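You operate a simulated robot arm through the tools that you are given. There is no shell and no other tool. Be economical: measure what you need, move in short steps, check, and stop when the job is done.

The job below is to be done with a simulated two-armed robot. You get a single attempt, and the scene is never put back.

TASK
Spray the tray of tomatoes on the wash bench clean, then give them three pumps of wax.
Fine: tray on the carriage, spray bar down to rinse and up again, carriage left at the wax nozzles; the tomatoes stay in the tray. Where these are worked on the way, their far stop is far enough and under half their travel is too little: spray bar.

It is judged by the outcome, as a careful person would: the job done as asked, and still so three seconds after it is handed in. It fails if anything else is knocked over, pushed out of place, dropped, spilled or broken.

THE ROBOT
Two 7-joint arms with fingered hands on one trunk, on a base that drives. Base frame: it is fixed to the floor where the robot stands at the start and does not move with it; the origin is under the middle of the robot, x ahead of it, y to its left, z up; the surface under the hand at the start is at about z = 0.86. Lengths are in m, angles in rad, forces in N, time in s.
The left shoulder is at the start at [0.042, 0.125, 1.177], the right one opposite. With the tool pointing down near the work surface each hand reaches from about 0.42 to 0.84 m from the robot's upright axis, wherever it stands, measured 20 degrees to its own side. Places, roughly: deck of the tray carriage [0.8, 0.2, 0.9]; rinse paddle [0.6, 0.3, 0.9]; spray bar [0.9, 0.2, 1.2]; tomato (6x6x5 cm) [0.4, 0.1, 0.9]; tray carriage [0.8, 0.2, 0.9]; wax paddle [0.8, 0, 1.1]. Payload 4 kg a hand.
Tool frame (each hand has its own): the origin (TCP) lies between the finger pads and is the grasp point; the fingertips stand 0.029 m ahead of it; z points along the fingers, y is the line along which they close. The gripper opens to 0.1 m. The gripper's body begins 0.034 m behind the TCP. The gripper is a hand of 5 fingers: y runs from the thumb to the fingers, the wrist lies at [-0.015, -0.105, -0.177] in the tool frame, and closing takes about 1.5 s.
Orientation is that of the tool frame in the base frame, as a unit quaternion [x, y, z, w]. With the fingers straight down and the wrist toward the robot, the tool's x, y and z point along [0, 1, 0], [1, 0, 0] and [0, 0, -1] of the base frame.

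THE INTERFACE
- The arms move only by the tool jog_arm. It takes "left_deltas", "right_deltas" or both (then of equal length, played together; a hand with none holds still); each is one flat list of numbers, 7 for each row, row after row: the shift along the tool's x, y, z in mm, then the turn, a rotation vector about the tool's x, y, z in rad, then the gripper command, from -1 (fully open) to 1 (shut), values between in proportion. In form: [x, y, z, rx, ry, rz, jaw, x, y, z, rx, ry, rz, jaw, ...]. A call has 1 to 12 rows; each row shifts and turns the commanded pose from where the row before left it, along the tool's axes as they then stand. Each row takes 0.2 s and may step no farther than 0.05 m and 0.15 rad from the row before; otherwise, or with a gripper value out of range, the whole call is refused. A pose out of reach is approached as far as the arm can. The call stops where the force on the tool passes 90 N (or 10 N more than at its start, if that is more) or the arm is blocked; 0.2 s more then pass. Each finger travels about 0.045 m/s and halts on what it meets, pressing with about 27 N; the grip force reading is that of the motor and also rises with nothing between the fingers. The clock runs only during rows and for 0.2 s after the last one: add rows that do not move to give the fingers time. It gives the time, the measured TCP pose, the force on the tool (base axes), the opening and the grip force at its end, in the units of the frame above (readings bear some noise), with the torque about the TCP (base axes, N m) and any sound that the robot's microphone picked up.
- Cameras (640 x 400 px; columns grow to the right, rows downward): "scene" is now at [0.1433, 0.0069, 1.3598]; the picture's right is [0.22, -0.98, 0.00], its down [-0.07, -0.02, -1.00] and it looks along [0.97, 0.22, -0.08] (base axes); focal length 214 px, centre (320, 200). "left" rides on the left gripper at [-0.066, -0.086, -0.121] in its tool frame; the picture's right is [-0.76, -0.31, 0.58], its down [0.59, -0.70, 0.40] and it looks along [0.28, 0.64, 0.71] (tool axes); focal length 247 px, centre (320, 200). "right" rides on the right gripper at [0.066, -0.086, -0.121] in its tool frame; the picture's right is [-0.76, 0.31, -0.58], its down [-0.59, -0.70, 0.40] and it looks along [-0.28, 0.64, 0.71] (tool axes); focal length 247 px, centre (320, 200). There is no depth. A picture from a camera that has moved, and an enlarged one, comes with that camera's place and axes in the base frame and with its lens. The place of the scene camera against the robot may be out by one fixed shift of up to 0.018 m in any direction.
- snapshot(camera): a new picture of that camera. It takes no simulated time.
- raise_lower(by): slides the trunk up (or, below 0, down) by that many m; the arms and the scene camera ride with it, the base frame stays. It gives what a move gives, with no picture.
- steer(legs): drives the robot by 1 to 6 legs, each [ahead, turn to the left] in m and rad, along the robot's own axes; the way and the turn of a leg run together, so that a leg with both is an arc; at most 1.5 m and 3.142 rad a leg. The arms and the cameras ride along, it lands a little off, and it stops where it bumps. It gives what a move gives.
- grasp_type(shape, hand): the hand has 5 fingers and takes this shape, open, in about a second: jaw (thumb against the fingers, like two jaws); tri (thumb and two fingers); tip (a fingertip pinch); poke (one finger out to press); point (the index stretched); flat (the hand flat); cup (the hand cupped); fist (a fist). The gripper value then closes the fingers along that shape, each until it touches; the sizes above hold for jaw. It gives what a move gives, with no picture.
- turn_head(pan, tilt): turns the head with the scene camera to pan (to the left, within 1.396 rad either way) and tilt (down, from -0.506 to 1.204), counted from straight ahead of the robot. It gives what a move gives.
- enlarge(camera, box): a new picture of the part [left, top, right, bottom] of that camera's present view, enlarged. It takes no simulated time.
- finish_job(): hands the job in; it is judged then, once.

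Go step by step. Nothing tells you exact positions but the pictures and the camera data: compare them with the known pose of the tool, close in by small moves and look again before you grip or let go. The budget is 120 turns and 108 pictures, counting those below and the enlarged ones. Unless the task says otherwise, let go and move clear before handing in, and close with one line.

The tools are called after ">>>" as name(argument=value, ...) on one line, values as JSON. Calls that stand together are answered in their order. jog_arm: Moves the arms, as the interface text tells. Its arguments: {"type":"object","properties":{"left_deltas":{"type":"array","items":{"type":"number"}},"right_deltas":{"type":"array","items":{"type":"number"}}},"required":[]} The other tools are called the same way: raise_lower (by) slides the trunk up or down; grasp_type (shape, hand) gives the hand a shape; steer (legs) drives the base; turn_head (pan, tilt) turns the head that bears the scene camera; snapshot (camera) takes a picture; enlarge (camera, box) takes an enlarged picture of a part of a camera's view; finish_job () hands the job in.

At the start:

```text
t: 0.0
left_position: [0.4224, 0.2727, 1.5023]
left_tcp_rot: [0.707, 0.707, 0.0, 0.0]
left_wrist_force: [0.8, 0.1, -0.6]
left_moment: [0.0, -0.02, 0.0]
left_opening: 0.1002
left_grasp_force: 0.1
left_shape: jaw
right_position: [0.3816, -0.0261, 1.5481]
right_tcp_rot: [0.707, 0.707, 0.0, 0.0]
right_wrist_force: [-0.2, 0.1, 0.5]
right_moment: [-0.01, -0.02, 0.0]
right_opening: 0.0998
right_grasp_force: 0.0
right_shape: jaw
trunk travel left (down, up): [-0.375, 0.372]
robot x, y, heading: [-0.0016, -0.0029, -0.002]
head pan, tilt: [0.222, 0.075]
```

scene: 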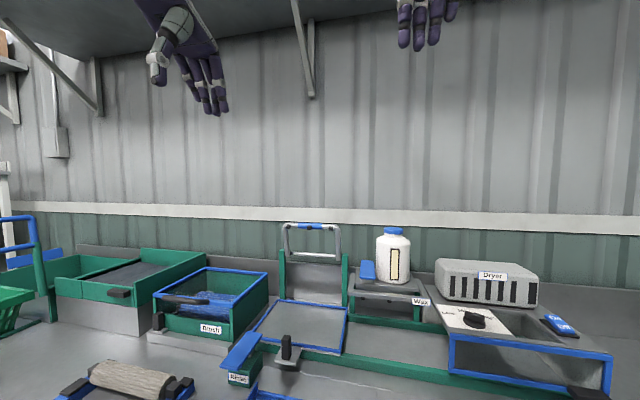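
right: 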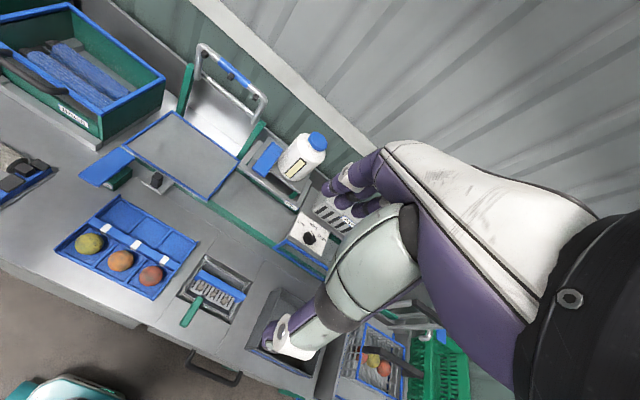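
left: 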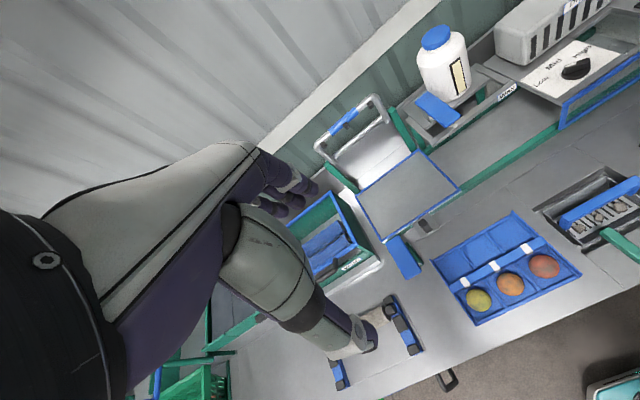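

I see a wash bench: a carriage deck with the spray bar behind it, the rinse paddle in front, the wax paddle to the right and a blue tray with three tomatoes near me. I'll tilt the head down and look closer.

>>> turn_head(pan=0.15, tilt=0.75)

>>> snapshot(camera="scene")

>>> enlarge(camera="left", box=[300, 80, 600, 330])

>>> enlarge(camera="right", box=[30, 30, 350, 330])

```text
t: 1.1
left_position: [0.424, 0.273, 1.5034]
left_tcp_rot: [0.707, 0.707, 0.0, 0.0]
left_wrist_force: [-0.5, -0.3, 0.0]
left_moment: [-0.04, 0.02, -0.03]
left_opening: 0.0998
left_grasp_force: 0.1
left_shape: jaw
right_position: [0.3807, -0.0262, 1.5482]
right_tcp_rot: [0.707, 0.707, 0.0, 0.0]
right_wrist_force: [-0.2, -0.3, 0.7]
right_moment: [-0.02, -0.01, -0.02]
right_opening: 0.1
right_grasp_force: 0.1
right_shape: jaw
trunk travel left (down, up): [-0.375, 0.372]
robot x, y, heading: [0.0014, 0.0009, 0.002]
head pan, tilt: [0.15, 0.75]
```

```text
104 pictures are left
camera scene: at [0.1359, -0.0009, 1.2986], right [0.15, -0.99, 0.0], down [-0.67, -0.1, -0.73], along [0.72, 0.11, -0.68], focal length 214 px, centre (320, 200)
```

scene: 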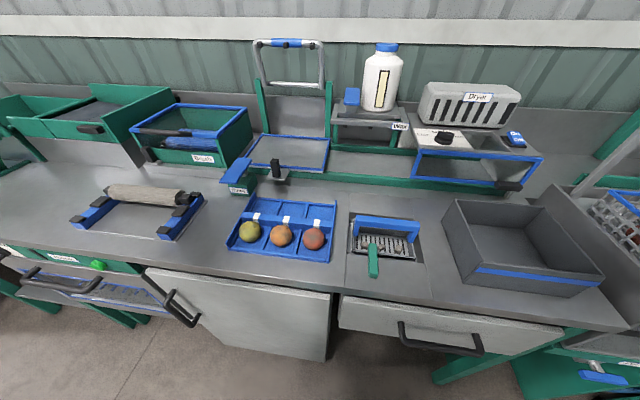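

```text
1.60 times, centred on (450, 205) of left
camera zoom: at [0.337, 0.2065, 1.6245], right [-0.31, -0.76, -0.58], down [-0.7, 0.59, -0.4], along [0.64, 0.28, -0.71], focal length 395 px, centre (112, 192)
```

zoom: 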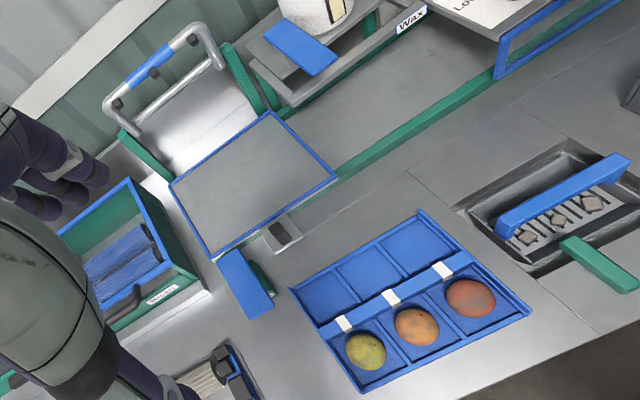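

```text
1.33 times, centred on (190, 180) of right
camera zoom: at [0.2965, 0.038, 1.6688], right [0.31, -0.76, 0.58], down [-0.7, -0.59, -0.4], along [0.64, -0.28, -0.71], focal length 329 px, centre (493, 227)
```

zoom: 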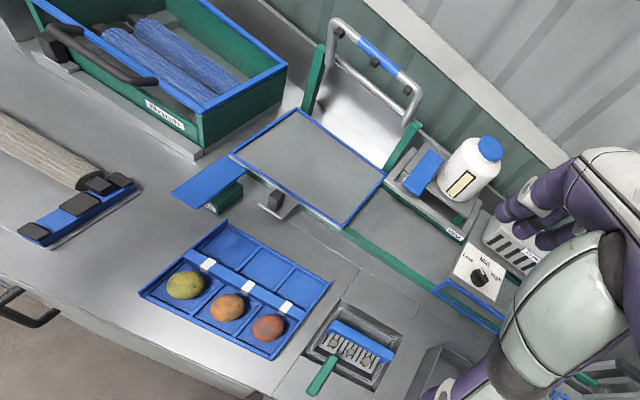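

The tray is about 0.18 × 0.245 m, centred near (0.47, 0.14). Next I look closer at its bar, the carriage and the paddles.

>>> enlarge(camera="scene", box=[210, 130, 370, 270])

>>> enlarge(camera="scene", box=[220, 20, 420, 200])

>>> enlarge(camera="left", box=[370, 190, 590, 340])

```text
2.86 times, centred on (290, 200) of scene
camera zoom: at [0.1359, -0.0009, 1.2986], right [0.15, -0.99, 0.0], down [-0.67, -0.1, -0.73], along [0.72, 0.11, -0.68], focal length 613 px, centre (406, 200)
```

zoom: 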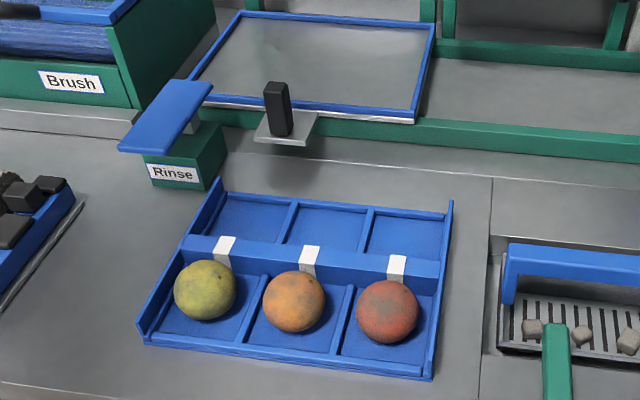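

```text
2.22 times, centred on (320, 110) of scene
camera zoom: at [0.1359, -0.0009, 1.2986], right [0.15, -0.99, 0.0], down [-0.67, -0.1, -0.73], along [0.72, 0.11, -0.68], focal length 477 px, centre (320, 400)
```

zoom: 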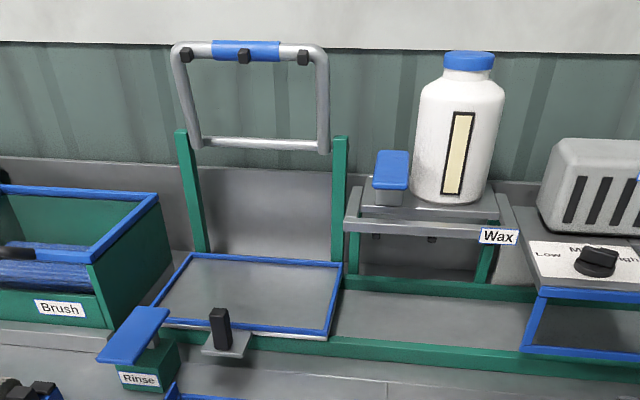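

```text
2.67 times, centred on (480, 265) of left
camera zoom: at [0.337, 0.2065, 1.6245], right [-0.31, -0.76, -0.58], down [-0.7, 0.59, -0.4], along [0.64, 0.28, -0.71], focal length 659 px, centre (-107, 27)
```

zoom: 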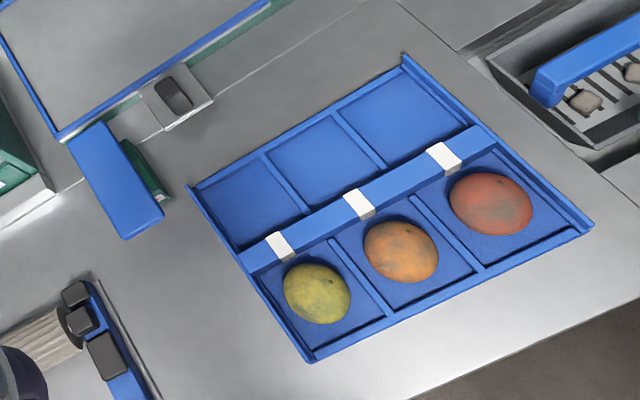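

The tray has a raised spine with gaps at the two dividers, so I plan to pinch it there, between the tomatoes. First I check how much floor room lies in front of the robot.

>>> turn_head(pan=0.0, tilt=1.2)

>>> snapshot(camera="scene")

```text
t: 1.9
left_position: [0.4224, 0.2731, 1.5021]
left_tcp_rot: [0.707, 0.707, 0.0, 0.0]
left_wrist_force: [-0.6, -0.6, 0.6]
left_moment: [0.02, -0.02, -0.01]
left_opening: 0.0999
left_grasp_force: 0.0
left_shape: jaw
right_position: [0.3804, -0.026, 1.5476]
right_tcp_rot: [0.708, 0.707, 0.0, 0.0]
right_wrist_force: [-0.6, -0.1, -0.4]
right_moment: [-0.04, 0.0, 0.01]
right_opening: 0.0998
right_grasp_force: 0.0
right_shape: jaw
trunk travel left (down, up): [-0.375, 0.372]
robot x, y, heading: [-0.0007, 0.0014, 0.001]
head pan, tilt: [0.0, 1.201]
```

```text
98 pictures are left
camera scene: at [0.1099, -0.0133, 1.2668], right [0.0, -1.0, 0.0], down [-0.93, 0.0, -0.36], along [0.36, 0.0, -0.93], focal length 214 px, centre (320, 200)
```

scene: 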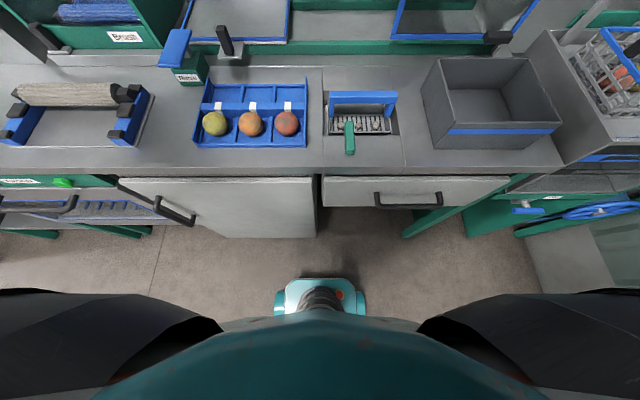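

The base can go ahead 0.15 m or so if needed. I bring the left hand down to hover above the left divider of the tray's spine at about (0.473, 0.184).

>>> jog_arm(left_deltas=[-9, 5, 45, 0, 0, 0, -1, -9, 5, 45, 0, 0, 0, -1, -9, 5, 45, 0, 0, 0, -1, -9, 5, 45, 0, 0, 0, -1, -9, 5, 45, 0, 0, 0, -1, -9, 5, 45, 0, 0, 0, -1, -9, 5, 45, 0, 0, 0, -1, -9, 5, 45, 0, 0, 0, -1, -9, 5, 45, 0, 0, 0, -1, -8, 5, 45, 0, 0, 0, -1])

>>> snapshot(camera="left")

>>> snapshot(camera="right")

>>> snapshot(camera="scene")

```text
t: 4.2
left_position: [0.4739, 0.1827, 1.0521]
left_tcp_rot: [0.707, 0.707, -0.001, 0.0]
left_wrist_force: [0.6, 0.9, 0.1]
left_moment: [0.02, -0.03, 0.0]
left_opening: 0.0999
left_grasp_force: 0.0
left_shape: jaw
right_position: [0.3816, -0.0263, 1.5483]
right_tcp_rot: [0.707, 0.707, 0.0, 0.0]
right_wrist_force: [0.5, -0.4, 0.0]
right_moment: [0.02, 0.01, 0.01]
right_opening: 0.0999
right_grasp_force: 0.1
right_shape: jaw
trunk travel left (down, up): [-0.375, 0.372]
robot x, y, heading: [0.0045, 0.0023, 0.003]
head pan, tilt: [0.0, 1.201]
```

```text
97 pictures are left
camera left: at [0.3871, 0.1165, 1.1745], right [-0.31, -0.76, -0.58], down [-0.7, 0.59, -0.4], along [0.64, 0.28, -0.71], focal length 247 px, centre (320, 200)
```

left: 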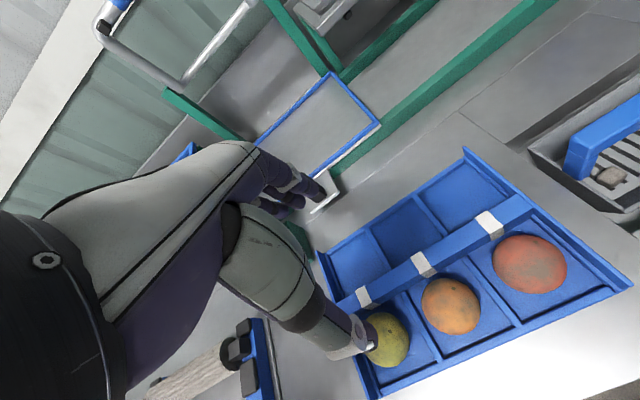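

```text
96 pictures are left
camera right: at [0.297, 0.0382, 1.6687], right [0.31, -0.76, 0.58], down [-0.7, -0.59, -0.4], along [0.64, -0.28, -0.71], focal length 247 px, centre (320, 200)
```

right: 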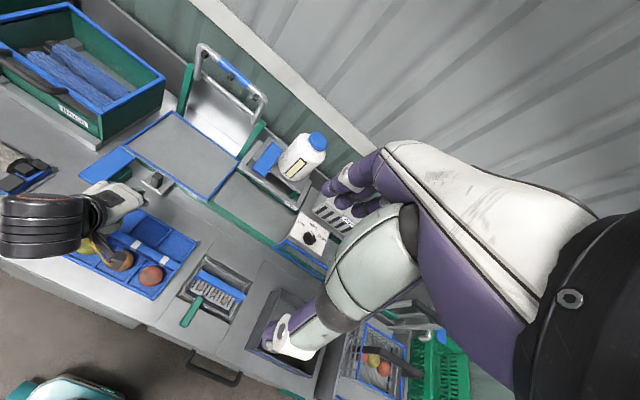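

```text
95 pictures are left
camera scene: at [0.1101, -0.0131, 1.2668], right [0.0, -1.0, 0.0], down [-0.93, 0.0, -0.36], along [0.36, 0.0, -0.93], focal length 214 px, centre (320, 200)
```

scene: 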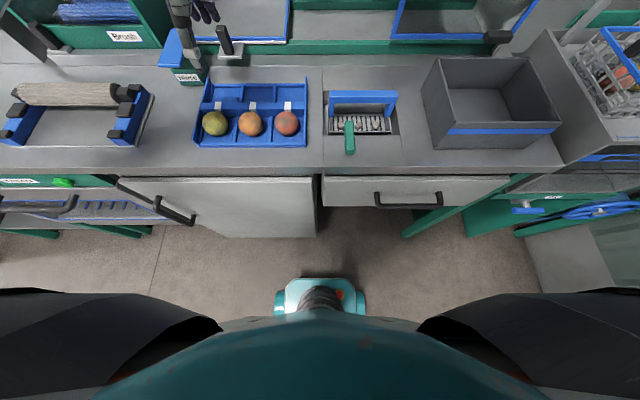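

The left hand hovers correctly; I enlarge its view to measure the spine's width and height.

>>> enlarge(camera="left", box=[310, 140, 640, 390])

```text
1.60 times, centred on (475, 265) of left
camera zoom: at [0.3871, 0.1165, 1.1745], right [-0.31, -0.76, -0.58], down [-0.7, 0.59, -0.4], along [0.64, 0.28, -0.71], focal length 395 px, centre (72, 96)
```

zoom: 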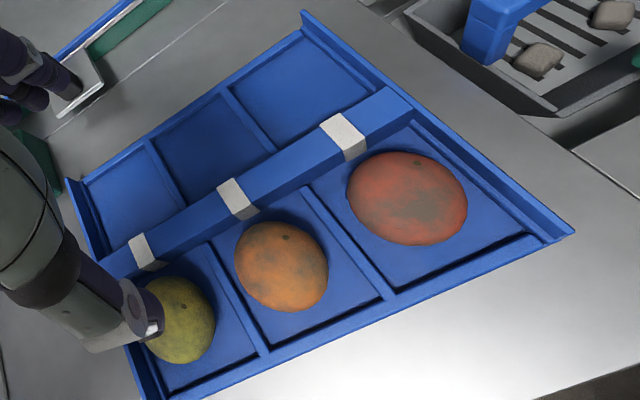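

The spine sits at about x 0.47–0.49 with its top near z 0.887. I part-close the hand to about 4.5 cm, centre it at x 0.48, y 0.184, and come down to just above the tomatoes.

>>> jog_arm(left_deltas=[1, 6, 25, 0, 0, 0, 0.1, 0, 0, 25, 0, 0, 0, 0.1, 0, 0, 25, 0, 0, 0, 0.1, 0, 0, 10, 0, 0, 0, 0.1, 0, 0, 0, 0, 0, 0, 0.1, 0, 0, 0, 0, 0, 0, 0.1, 0, 0, 0, 0, 0, 0, 0.1])

>>> snapshot(camera="left")

>>> snapshot(camera="scene")

```text
t: 5.8
left_position: [0.4779, 0.1851, 0.9665]
left_tcp_rot: [0.707, 0.707, -0.001, 0.0]
left_wrist_force: [-0.4, 0.2, -0.5]
left_moment: [0.05, 0.02, 0.0]
left_opening: 0.0457
left_grasp_force: 0.0
left_shape: jaw
right_position: [0.3813, -0.0255, 1.5483]
right_tcp_rot: [0.707, 0.707, 0.0, 0.0]
right_wrist_force: [-0.7, 0.4, 0.6]
right_moment: [-0.01, -0.02, -0.04]
right_opening: 0.0997
right_grasp_force: 0.0
right_shape: jaw
trunk travel left (down, up): [-0.375, 0.372]
robot x, y, heading: [0.0025, -0.0001, -0.001]
head pan, tilt: [0.0, 1.201]
```

```text
93 pictures are left
camera left: at [0.3932, 0.1185, 1.0899], right [-0.31, -0.76, -0.58], down [-0.7, 0.59, -0.4], along [0.64, 0.28, -0.71], focal length 247 px, centre (320, 200)
```

left: 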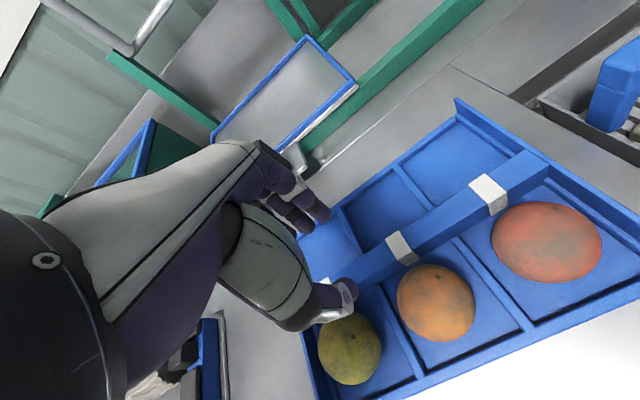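

```text
92 pictures are left
camera scene: at [0.1098, -0.0133, 1.2668], right [0.0, -1.0, 0.0], down [-0.93, 0.0, -0.36], along [0.36, 0.0, -0.93], focal length 214 px, centre (320, 200)
```

scene: 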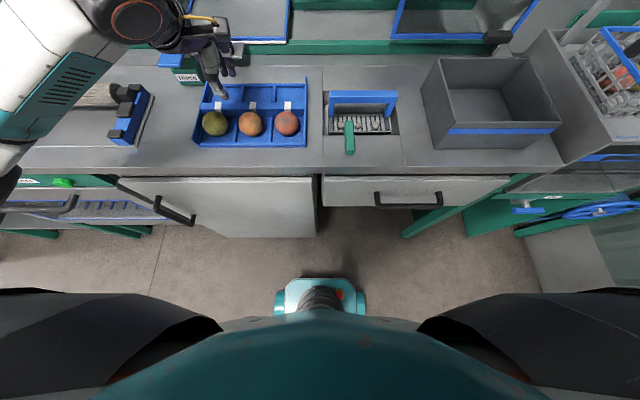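

The thumb is just above the gap beside the spine. I descend 45 mm and check the thumb's clearance from the spine and tomatoes.

>>> jog_arm(left_deltas=[0, 1, 15, 0, 0, 0, 0.1, 0, 1, 15, 0, 0, 0, 0.1, 0, 0, 15, 0, 0, 0, 0.1])

>>> enlarge(camera="left", box=[220, 140, 540, 390])

>>> enlarge(camera="scene", box=[160, 20, 340, 160])

```text
t: 6.5
left_position: [0.4803, 0.1861, 0.9235]
left_tcp_rot: [0.707, 0.707, 0.0, 0.001]
left_wrist_force: [0.1, -0.7, -0.3]
left_moment: [-0.01, -0.01, 0.01]
left_opening: 0.0454
left_grasp_force: 0.1
left_shape: jaw
right_position: [0.3817, -0.0248, 1.5475]
right_tcp_rot: [0.707, 0.707, 0.0, -0.001]
right_wrist_force: [-0.2, 0.4, -0.1]
right_moment: [-0.03, 0.01, -0.03]
right_opening: 0.0996
right_grasp_force: 0.1
right_shape: jaw
trunk travel left (down, up): [-0.375, 0.372]
robot x, y, heading: [0.0008, 0.0009, -0.002]
head pan, tilt: [0.0, 1.201]
```

```text
1.60 times, centred on (380, 265) of left
camera zoom: at [0.3945, 0.1191, 1.0457], right [-0.31, -0.76, -0.58], down [-0.7, 0.59, -0.4], along [0.64, 0.28, -0.71], focal length 395 px, centre (224, 96)
```

zoom: 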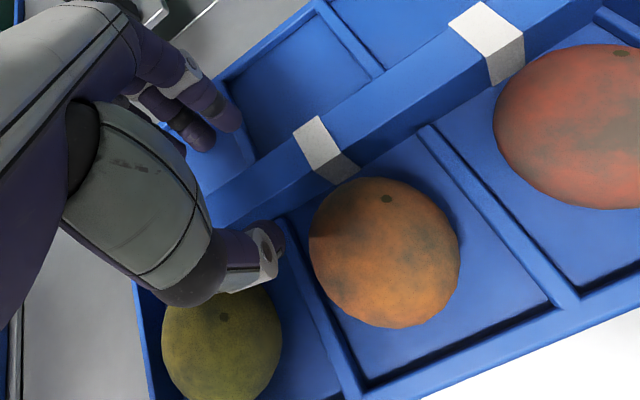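

```text
2.86 times, centred on (250, 90) of scene
camera zoom: at [0.1099, -0.0132, 1.2668], right [0.0, -1.0, 0.0], down [-0.93, 0.0, -0.36], along [0.36, 0.0, -0.93], focal length 613 px, centre (520, 514)
```

zoom: 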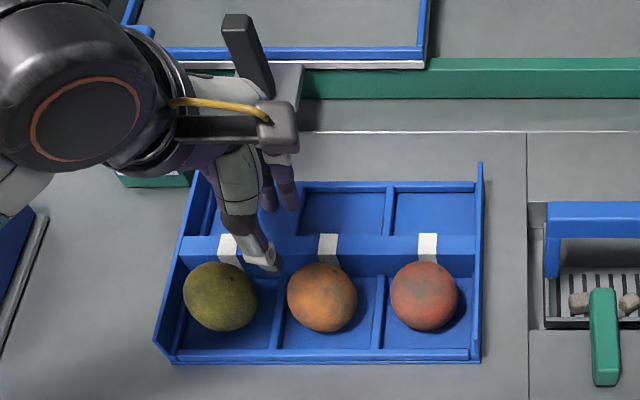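

The thumb sits between the yellow and orange tomatoes, just in front of the spine. I lower the fingers to straddle it.

>>> jog_arm(left_deltas=[0, 0, 6, 0, 0, 0, 0.1, 0, 0, 6, 0, 0, 0, 0.1, 0, 0, 6, 0, 0, 0, 0.1])

>>> enlarge(camera="left", box=[220, 140, 540, 390])

>>> enlarge(camera="scene", box=[160, 20, 340, 160])

```text
t: 7.3
left_position: [0.4811, 0.1855, 0.9057]
left_tcp_rot: [0.707, 0.707, 0.0, 0.0]
left_wrist_force: [0.6, 0.0, 0.1]
left_moment: [-0.02, -0.03, 0.0]
left_opening: 0.0456
left_grasp_force: 0.0
left_shape: jaw
right_position: [0.3812, -0.0269, 1.548]
right_tcp_rot: [0.707, 0.707, 0.0, 0.0]
right_wrist_force: [0.4, 0.3, -0.6]
right_moment: [0.02, -0.02, -0.03]
right_opening: 0.0995
right_grasp_force: 0.0
right_shape: jaw
trunk travel left (down, up): [-0.375, 0.372]
robot x, y, heading: [0.0024, 0.0012, 0.0]
head pan, tilt: [0.0, 1.201]
```

```text
1.60 times, centred on (380, 265) of left
camera zoom: at [0.3948, 0.1185, 1.0274], right [-0.31, -0.76, -0.58], down [-0.7, 0.59, -0.4], along [0.64, 0.28, -0.71], focal length 395 px, centre (224, 96)
```

zoom: 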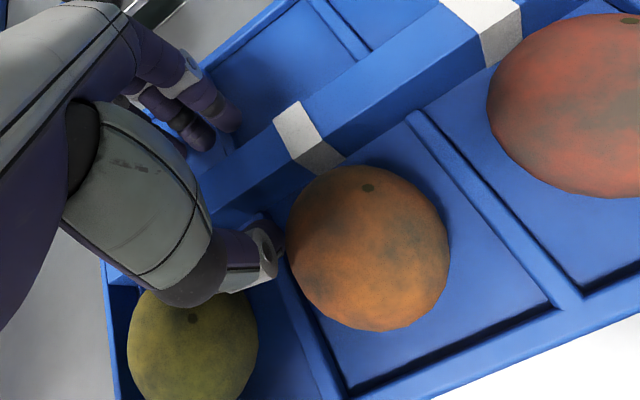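

```text
2.86 times, centred on (250, 90) of scene
camera zoom: at [0.1098, -0.0133, 1.2668], right [0.0, -1.0, 0.0], down [-0.93, 0.0, -0.36], along [0.36, 0.0, -0.93], focal length 613 px, centre (520, 514)
```

zoom: 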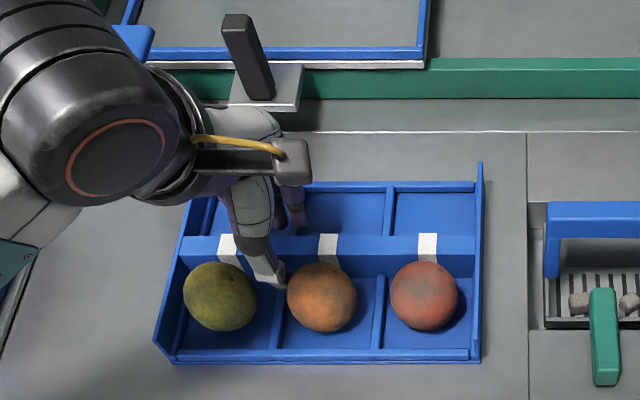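

Both sides straddle the spine freely. I narrow the hand to about 3 cm, then slide the thumb along the spine behind the orange tomato toward the tray's middle.

>>> jog_arm(left_deltas=[0, 0, 4, 0, 0, 0, 0.4, 0, 0, 0, 0, 0, 0, 0.4, 0, 0, 0, 0, 0, 0, 0.4, -4, 0, 0, 0, 0, 0, 0.4, -4, 0, 0, 0, 0, 0, 0.4, -4, 0, 0, 0, 0, 0, 0.4])

>>> enlarge(camera="left", box=[220, 140, 540, 390])

>>> enlarge(camera="scene", box=[160, 20, 340, 160])

```text
t: 8.8
left_position: [0.481, 0.1722, 0.9]
left_tcp_rot: [0.708, 0.707, 0.0, 0.0]
left_wrist_force: [0.4, 2.2, 8.1]
left_moment: [0.16, -0.19, 0.01]
left_opening: 0.0305
left_grasp_force: 0.1
left_shape: jaw
right_position: [0.3799, -0.0263, 1.5488]
right_tcp_rot: [0.707, 0.707, 0.0, 0.0]
right_wrist_force: [0.1, 0.6, -0.4]
right_moment: [0.0, 0.0, -0.02]
right_opening: 0.0996
right_grasp_force: 0.1
right_shape: jaw
trunk travel left (down, up): [-0.375, 0.372]
robot x, y, heading: [0.0054, -0.002, 0.002]
head pan, tilt: [0.0, 1.201]
```

```text
1.60 times, centred on (380, 265) of left
camera zoom: at [0.3943, 0.1057, 1.0222], right [-0.31, -0.76, -0.58], down [-0.7, 0.59, -0.4], along [0.64, 0.28, -0.71], focal length 395 px, centre (224, 96)
```

zoom: 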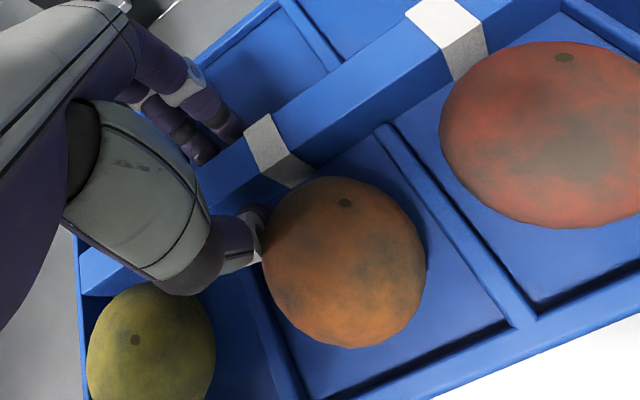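

```text
2.86 times, centred on (250, 90) of scene
camera zoom: at [0.1092, -0.0135, 1.2669], right [0.0, -1.0, 0.0], down [-0.93, 0.0, -0.36], along [0.36, 0.0, -0.93], focal length 613 px, centre (520, 514)
```

zoom: 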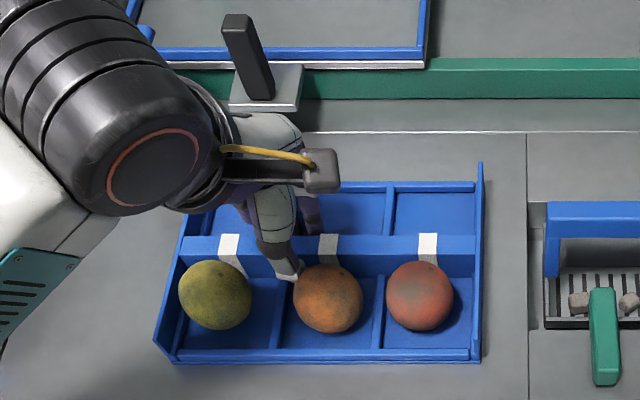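

There was an 8 N upward contact at the fingertips, and the orange tomato is easing aside within its cell. I lift 3 mm and slide a little further.

>>> jog_arm(left_deltas=[0, 0, -4, 0, 0, 0, 0.4, -4, 0, 0, 0, 0, 0, 0.4, -4, 0, 0, 0, 0, 0, 0.4, -4, 0, 0, 0, 0, 0, 0.4, -4, 0, 0, 0, 0, 0, 0.4])

>>> enlarge(camera="left", box=[220, 140, 540, 390])

>>> enlarge(camera="scene", box=[160, 20, 340, 160])

```text
t: 9.9
left_position: [0.4808, 0.1549, 0.9053]
left_tcp_rot: [0.707, 0.707, 0.0, 0.0]
left_wrist_force: [-0.1, 0.6, 0.8]
left_moment: [0.01, 0.01, -0.02]
left_opening: 0.0301
left_grasp_force: 0.0
left_shape: jaw
right_position: [0.3819, -0.0256, 1.5477]
right_tcp_rot: [0.707, 0.707, 0.0, 0.0]
right_wrist_force: [0.2, -1.0, 0.6]
right_moment: [0.03, 0.01, 0.02]
right_opening: 0.1003
right_grasp_force: 0.1
right_shape: jaw
trunk travel left (down, up): [-0.375, 0.372]
robot x, y, heading: [0.001, -0.0014, 0.0]
head pan, tilt: [0.0, 1.201]
```

```text
1.60 times, centred on (380, 265) of left
camera zoom: at [0.3945, 0.0898, 1.0266], right [-0.31, -0.76, -0.58], down [-0.7, 0.59, -0.4], along [0.64, 0.28, -0.71], focal length 395 px, centre (224, 96)
```

zoom: 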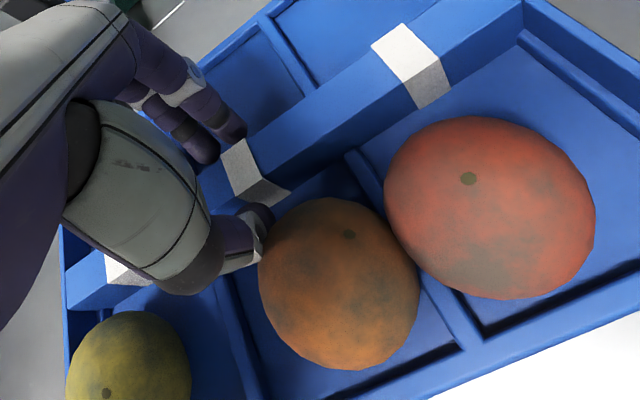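

```text
2.86 times, centred on (250, 90) of scene
camera zoom: at [0.1099, -0.0134, 1.2668], right [0.0, -1.0, 0.0], down [-0.93, 0.0, -0.36], along [0.36, 0.0, -0.93], focal length 613 px, centre (520, 514)
```

zoom: 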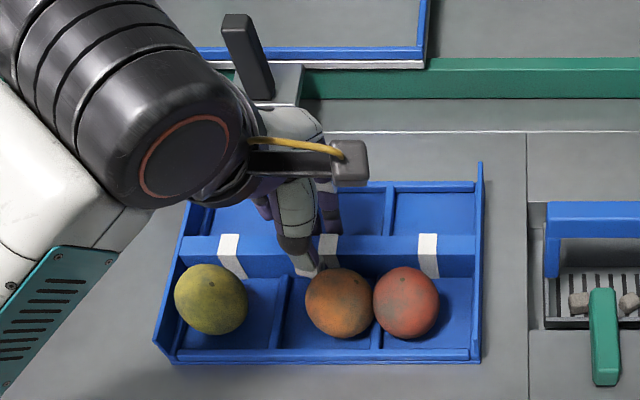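

The tomatoes roll slightly in their cells but stay in the tray. I slide 6 mm more to the middle and close on the spine.

>>> jog_arm(left_deltas=[-3, 0, 0, 0, 0, 0, 0.4, -3, 0, 0, 0, 0, 0, 0.4, 0, 0, 3, 0, 0, 0, 0.6, 0, 0, 0, 0, 0, 0, 0.8, 0, 0, 0, 0, 0, 0, 1, 0, 0, 0, 0, 0, 0, 1, 0, 0, 0, 0, 0, 0, 1])

>>> enlarge(camera="left", box=[220, 140, 540, 390])

>>> enlarge(camera="scene", box=[160, 20, 340, 160])

```text
t: 11.6
left_position: [0.4811, 0.1508, 0.9011]
left_tcp_rot: [0.707, 0.707, 0.0, 0.0]
left_wrist_force: [-0.6, 0.7, -0.6]
left_moment: [0.03, 0.0, -0.12]
left_opening: 0.0137
left_grasp_force: 27.2
left_shape: jaw
right_position: [0.3805, -0.0264, 1.5479]
right_tcp_rot: [0.706, 0.708, -0.001, 0.0]
right_wrist_force: [-0.1, 0.9, -1.0]
right_moment: [0.0, 0.01, 0.01]
right_opening: 0.0995
right_grasp_force: 0.1
right_shape: jaw
trunk travel left (down, up): [-0.375, 0.372]
robot x, y, heading: [0.0017, -0.0001, -0.001]
head pan, tilt: [0.0, 1.201]
```

```text
1.60 times, centred on (380, 265) of left
camera zoom: at [0.3947, 0.0839, 1.0233], right [-0.31, -0.76, -0.58], down [-0.7, 0.59, -0.4], along [0.64, 0.28, -0.71], focal length 395 px, centre (224, 96)
```

zoom: 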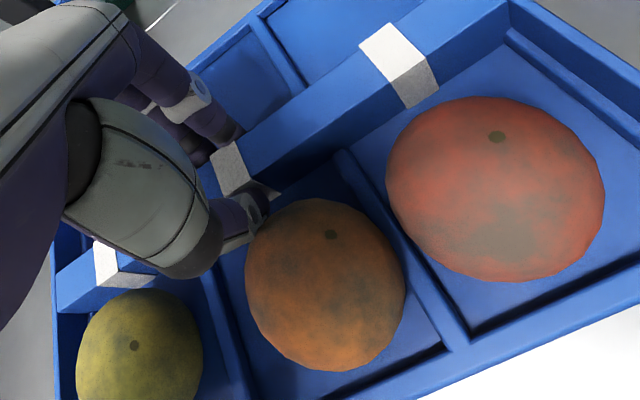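

```text
2.86 times, centred on (250, 90) of scene
camera zoom: at [0.1098, -0.0133, 1.2668], right [0.0, -1.0, 0.0], down [-0.93, 0.0, -0.36], along [0.36, 0.0, -0.93], focal length 613 px, centre (520, 514)
```

zoom: 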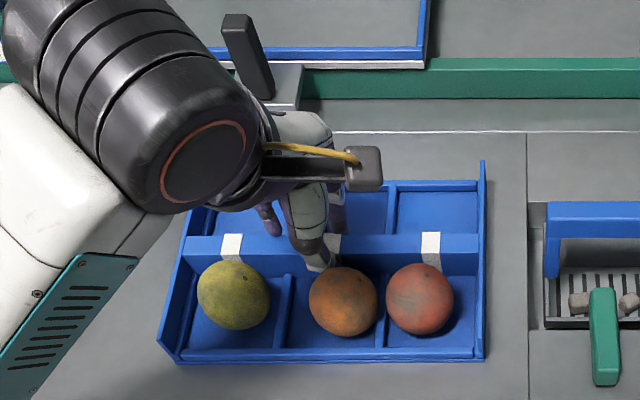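

The spine (about 14 mm) is gripped at 27 N near the tray's middle. I lift slowly by 2 cm and check tilt.

>>> jog_arm(left_deltas=[0, 0, -4, 0, 0, 0, 1, 0, 0, -4, 0, 0, 0, 1, 0, 0, -4, 0, 0, 0, 1, 0, 0, -4, 0, 0, 0, 1, 0, 0, -4, 0, 0, 0, 1])

>>> snapshot(camera="left")

>>> enlarge(camera="scene", box=[160, 20, 340, 160])

```text
t: 12.8
left_position: [0.4811, 0.1506, 0.9202]
left_tcp_rot: [0.707, 0.707, 0.0, 0.001]
left_wrist_force: [0.4, 0.6, -3.0]
left_moment: [0.06, -0.1, -0.03]
left_opening: 0.0136
left_grasp_force: 27.5
left_shape: jaw
right_position: [0.3823, -0.0257, 1.5474]
right_tcp_rot: [0.707, 0.707, 0.0, 0.0]
right_wrist_force: [0.3, 0.1, -0.2]
right_moment: [-0.01, 0.04, 0.05]
right_opening: 0.0998
right_grasp_force: 0.0
right_shape: jaw
trunk travel left (down, up): [-0.375, 0.372]
robot x, y, heading: [-0.0005, 0.0014, -0.002]
head pan, tilt: [0.0, 1.201]
```

```text
81 pictures are left
camera left: at [0.3955, 0.0842, 1.0434], right [-0.31, -0.76, -0.58], down [-0.7, 0.59, -0.4], along [0.64, 0.28, -0.71], focal length 247 px, centre (320, 200)
```

left: 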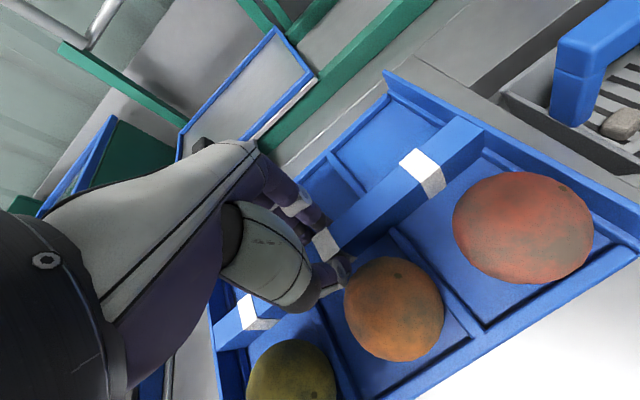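

```text
2.86 times, centred on (250, 90) of scene
camera zoom: at [0.11, -0.0133, 1.2668], right [0.0, -1.0, 0.0], down [-0.93, 0.0, -0.36], along [0.36, 0.0, -0.93], focal length 613 px, centre (520, 514)
```

zoom: 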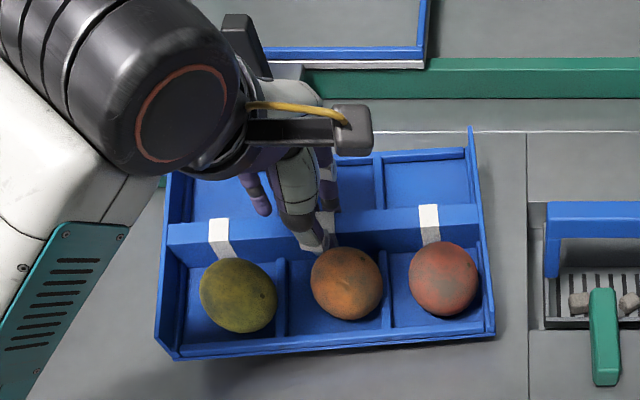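

The tray lifts, light at about 0.3 kg and slightly rolled. I raise it a bit more and look again.

>>> jog_arm(left_deltas=[0, 0, -8, 0, 0, 0, 1, 0, 0, -8, 0, 0, 0, 1, 0, 0, -8, 0, 0, 0, 1, 0, 0, -8, 0, 0, 0, 1, 0, 0, -8, 0, 0, 0, 1, 0, 0, 0, 0, 0, 0, 1])

>>> snapshot(camera="scene")

>>> snapshot(camera="right")

```text
t: 14.2
left_position: [0.4811, 0.1517, 0.9615]
left_tcp_rot: [0.707, 0.707, 0.001, 0.001]
left_wrist_force: [0.3, 0.6, -2.4]
left_moment: [0.06, -0.13, -0.02]
left_opening: 0.0135
left_grasp_force: 26.6
left_shape: jaw
right_position: [0.382, -0.026, 1.5477]
right_tcp_rot: [0.707, 0.707, 0.0, 0.0]
right_wrist_force: [-0.1, 0.3, -0.5]
right_moment: [-0.03, 0.0, 0.02]
right_opening: 0.0999
right_grasp_force: 0.0
right_shape: jaw
trunk travel left (down, up): [-0.375, 0.372]
robot x, y, heading: [0.0016, -0.0021, -0.003]
head pan, tilt: [0.0, 1.201]
```

```text
79 pictures are left
camera scene: at [0.11, -0.0133, 1.2668], right [0.0, -1.0, 0.0], down [-0.93, 0.0, -0.36], along [0.36, 0.0, -0.93], focal length 214 px, centre (320, 200)
```

scene: 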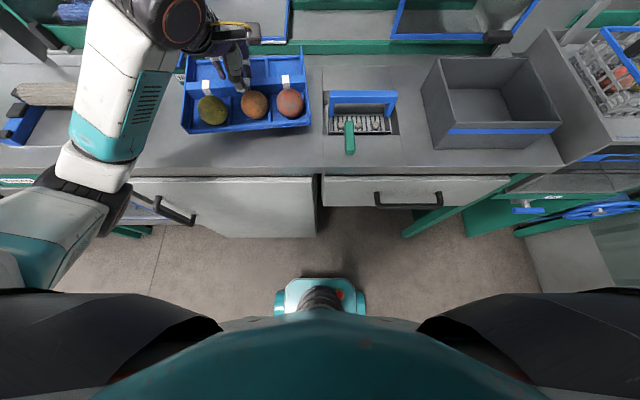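

```text
78 pictures are left
camera right: at [0.2968, 0.0381, 1.6688], right [0.31, -0.76, 0.58], down [-0.7, -0.59, -0.4], along [0.64, -0.28, -0.71], focal length 247 px, centre (320, 200)
```

right: 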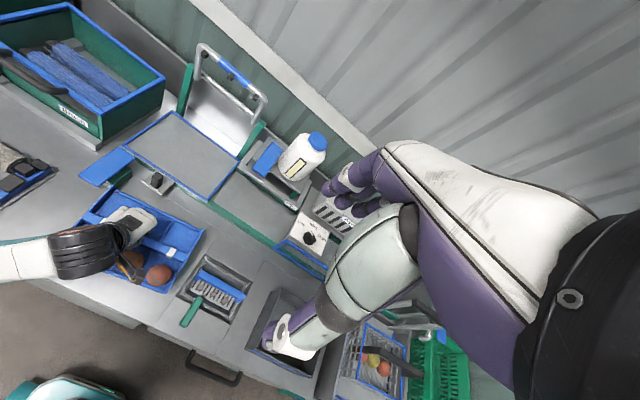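

The tray is held with a slight tilt; I enlarge to judge whether it's roll or yaw.

>>> enlarge(camera="scene", box=[160, 10, 340, 150])

>>> enlarge(camera="right", box=[60, 160, 260, 310])

```text
2.86 times, centred on (250, 80) of scene
camera zoom: at [0.11, -0.0133, 1.2668], right [0.0, -1.0, 0.0], down [-0.93, 0.0, -0.36], along [0.36, 0.0, -0.93], focal length 613 px, centre (520, 543)
```

zoom: 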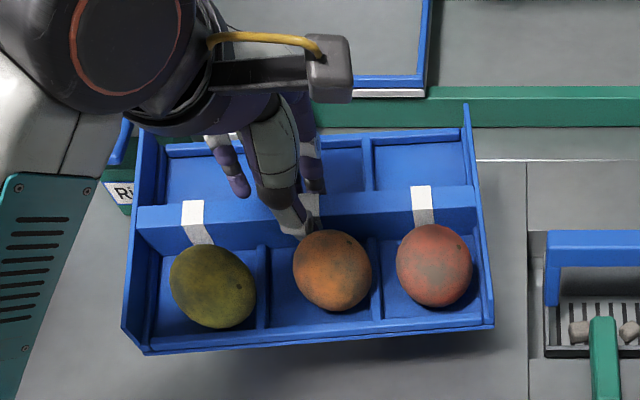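

```text
2.67 times, centred on (160, 235) of right
camera zoom: at [0.2968, 0.0381, 1.6688], right [0.31, -0.76, 0.58], down [-0.7, -0.59, -0.4], along [0.64, -0.28, -0.71], focal length 659 px, centre (747, 107)
```

zoom: 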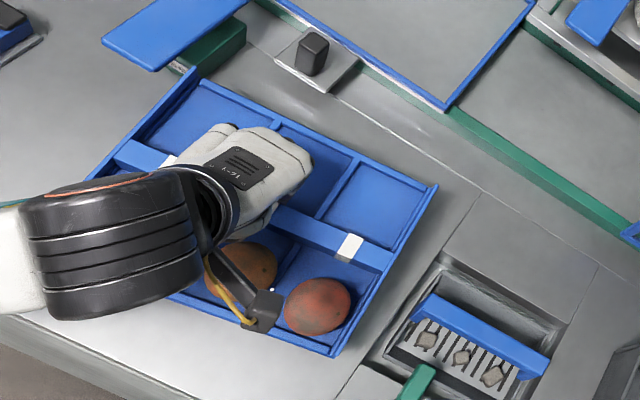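

The tray is mainly yawed about 0.1 rad counterclockwise. I correct that and raise it to clear the carriage knob and rinse paddle before driving closer.

>>> jog_arm(left_deltas=[0, 0, -15, 0, 0, 0.02, 1, 0, 0, -15, 0, 0, 0.02, 1, 0, 0, -15, 0, 0, 0.02, 1, 0, 0, -15, 0, 0, 0.02, 1, 0, 0, -15, 0, 0, 0.02, 1, 0, 0, -15, 0, 0, 0, 1, 0, 0, -15, 0, 0, 0, 1, 0, 0, -15, 0, 0, 0, 1])

>>> steer(legs=[[0.12, 0]])

>>> turn_head(pan=0.2, tilt=0.8)

>>> snapshot(camera="scene")

>>> snapshot(camera="left")

>>> snapshot(camera="right")

```text
t: 15.9
left_position: [0.4811, 0.1499, 1.0836]
left_tcp_rot: [0.741, 0.671, -0.001, 0.0]
left_wrist_force: [-0.5, 0.2, -3.0]
left_moment: [0.02, -0.11, -0.01]
left_opening: 0.0135
left_grasp_force: 27.0
left_shape: jaw
right_position: [0.3814, -0.0262, 1.5486]
right_tcp_rot: [0.707, 0.707, -0.001, 0.001]
right_wrist_force: [-1.1, -0.5, -0.7]
right_moment: [-0.01, 0.0, -0.03]
right_opening: 0.0999
right_grasp_force: 0.1
right_shape: jaw
trunk travel left (down, up): [-0.375, 0.372]
robot x, y, heading: [-0.0008, -0.0011, 0.001]
head pan, tilt: [0.0, 1.201]
```

```text
t: 17.2
left_position: [0.6027, 0.1488, 1.0815]
left_tcp_rot: [0.743, 0.67, 0.0, -0.001]
left_wrist_force: [0.2, 0.0, -2.3]
left_moment: [0.04, -0.08, 0.0]
left_opening: 0.0138
left_grasp_force: 26.9
left_shape: jaw
right_position: [0.5026, -0.0261, 1.5476]
right_tcp_rot: [0.708, 0.706, 0.0, 0.0]
right_wrist_force: [-0.5, -0.1, -0.1]
right_moment: [0.0, 0.04, -0.01]
right_opening: 0.0998
right_grasp_force: 0.1
right_shape: jaw
trunk travel left (down, up): [-0.375, 0.372]
robot x, y, heading: [0.1249, -0.002, -0.002]
head pan, tilt: [0.0, 1.201]
```

```text
t: 18.1
left_position: [0.6017, 0.1491, 1.0823]
left_tcp_rot: [0.742, 0.671, 0.0, -0.001]
left_wrist_force: [-0.5, -1.1, -2.3]
left_moment: [0.02, -0.09, 0.0]
left_opening: 0.0136
left_grasp_force: 27.1
left_shape: jaw
right_position: [0.5014, -0.0271, 1.5482]
right_tcp_rot: [0.708, 0.706, 0.001, 0.0]
right_wrist_force: [0.5, 0.1, -0.5]
right_moment: [0.01, 0.01, 0.01]
right_opening: 0.0998
right_grasp_force: 0.0
right_shape: jaw
trunk travel left (down, up): [-0.375, 0.372]
robot x, y, heading: [0.12, 0.0022, -0.0]
head pan, tilt: [0.201, 0.799]
```

```text
75 pictures are left
camera scene: at [0.2533, 0.0026, 1.2944], right [0.2, -0.98, 0.0], down [-0.7, -0.14, -0.7], along [0.68, 0.14, -0.72], focal length 214 px, centre (320, 200)
```

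scene: 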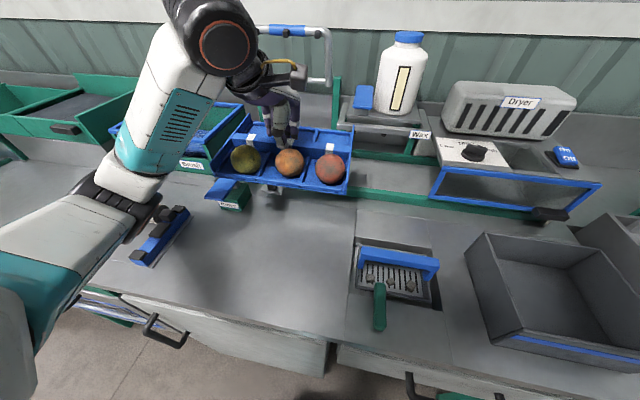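

```text
74 pictures are left
camera left: at [0.5096, 0.0917, 1.2039], right [-0.38, -0.72, -0.58], down [-0.64, 0.66, -0.4], along [0.67, 0.22, -0.71], focal length 247 px, centre (320, 200)
```

left: 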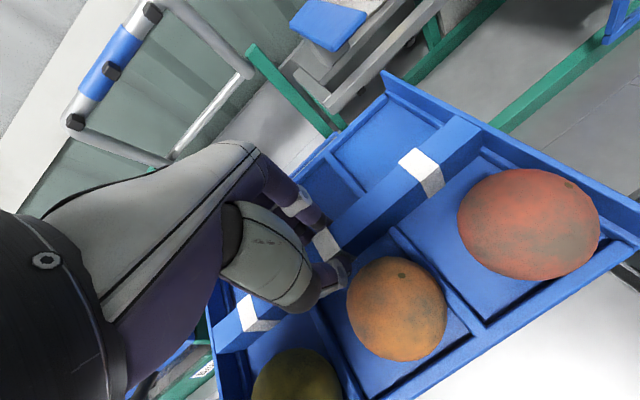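

```text
73 pictures are left
camera right: at [0.4171, 0.0375, 1.6687], right [0.31, -0.76, 0.58], down [-0.7, -0.59, -0.4], along [0.64, -0.28, -0.71], focal length 247 px, centre (320, 200)
```

right: 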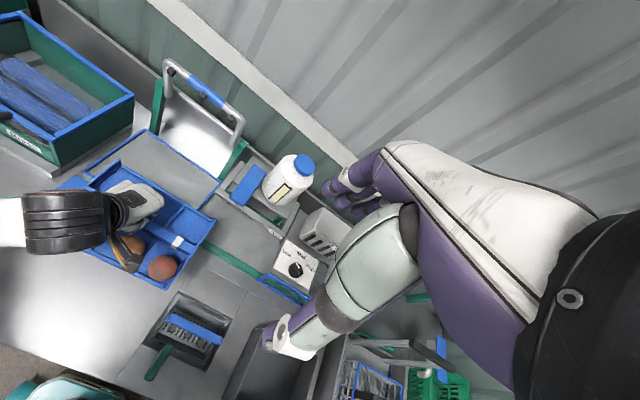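

From the two hand cameras the deck spans x 0.68–0.88, y 0.086–0.353, centre about (0.781, 0.220), with its rim near z 0.91. I carry the tray over it, still high, and check alignment.

>>> jog_arm(left_deltas=[15.5, 28.8, 0, 0, 0, 0, 1, 15.5, 28.8, 0, 0, 0, 0, 1, 15.5, 28.8, 0, 0, 0, 0, 1, 15.5, 28.8, 0, 0, 0, 0, 1, 15.5, 28.8, 0, 0, 0, 0, 1, 15.5, 28.8, 0, 0, 0, 0, 1, 0, 0, 20, 0, 0, 0, 1, 0, 0, 20, 0, 0, 0, 1, 0, 0, 10, 0, 0, 0, 1])

>>> snapshot(camera="scene")

>>> snapshot(camera="left")

>>> snapshot(camera="right")

```text
t: 20.1
left_position: [0.7825, 0.2261, 1.0313]
left_tcp_rot: [0.742, 0.67, 0.0, 0.0]
left_wrist_force: [-0.5, 0.2, -2.2]
left_moment: [0.03, -0.14, 0.01]
left_opening: 0.0136
left_grasp_force: 27.1
left_shape: jaw
right_position: [0.5007, -0.0272, 1.5474]
right_tcp_rot: [0.708, 0.706, 0.0, -0.001]
right_wrist_force: [0.0, 0.1, 0.6]
right_moment: [0.0, -0.05, 0.01]
right_opening: 0.0998
right_grasp_force: 0.0
right_shape: jaw
trunk travel left (down, up): [-0.375, 0.372]
robot x, y, heading: [0.1211, -0.0015, -0.002]
head pan, tilt: [0.201, 0.799]
```

```text
72 pictures are left
camera scene: at [0.2532, 0.0027, 1.2945], right [0.2, -0.98, 0.0], down [-0.7, -0.14, -0.7], along [0.68, 0.14, -0.72], focal length 214 px, centre (320, 200)
```

scene: 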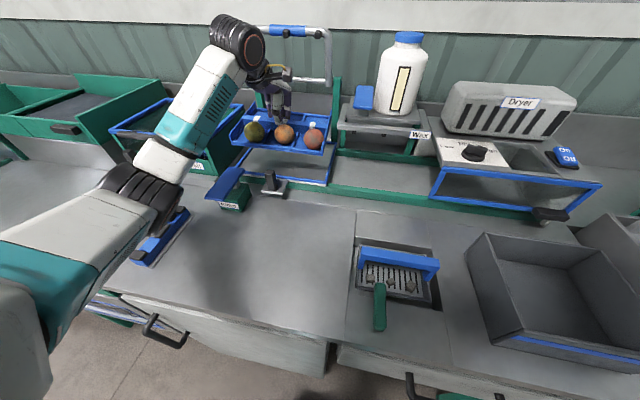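

```text
71 pictures are left
camera left: at [0.6905, 0.1678, 1.1535], right [-0.38, -0.72, -0.58], down [-0.64, 0.66, -0.4], along [0.67, 0.22, -0.71], focal length 247 px, centre (320, 200)
```

left: 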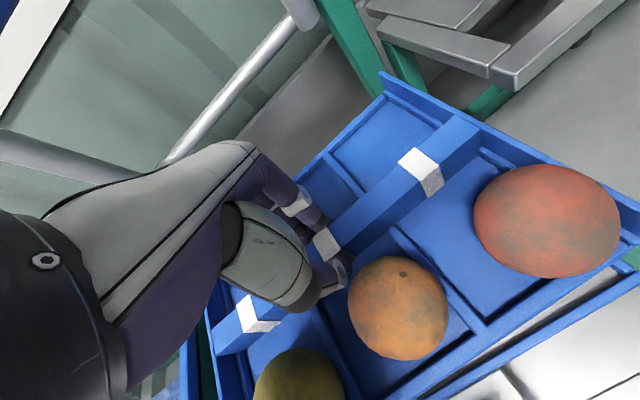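

```text
70 pictures are left
camera right: at [0.417, 0.0377, 1.6687], right [0.31, -0.76, 0.58], down [-0.7, -0.59, -0.4], along [0.64, -0.28, -0.71], focal length 247 px, centre (320, 200)
```

right: 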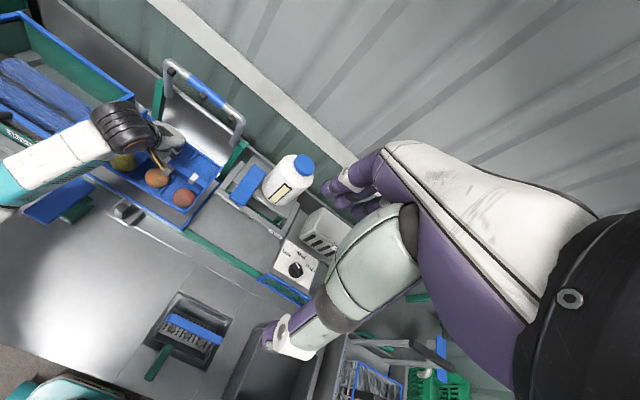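

>>> enlarge(camera="right", box=[70, 100, 270, 260])

>>> enlarge(camera="scene", box=[200, 70, 380, 220])

```text
2.50 times, centred on (170, 180) of right
camera zoom: at [0.417, 0.0377, 1.6687], right [0.31, -0.76, 0.58], down [-0.7, -0.59, -0.4], along [0.64, -0.28, -0.71], focal length 617 px, centre (695, 250)
```

zoom: 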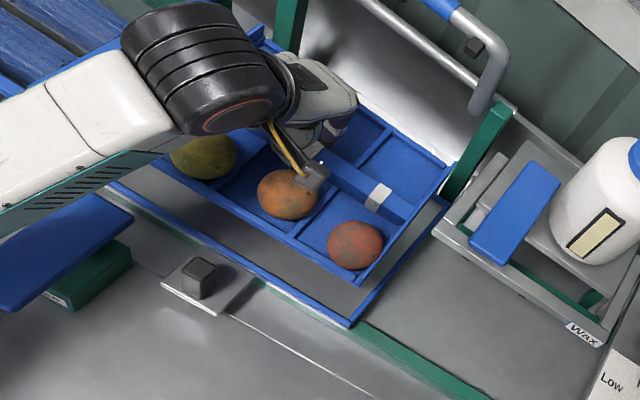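

```text
2.67 times, centred on (290, 145) of scene
camera zoom: at [0.2532, 0.0027, 1.2945], right [0.2, -0.98, 0.0], down [-0.7, -0.14, -0.7], along [0.68, 0.14, -0.72], focal length 572 px, centre (400, 347)
```

zoom: 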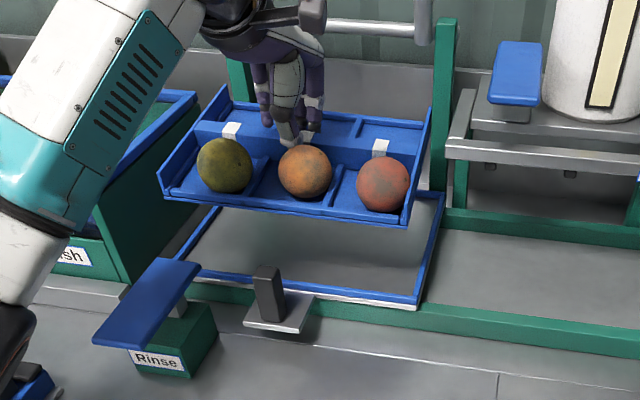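

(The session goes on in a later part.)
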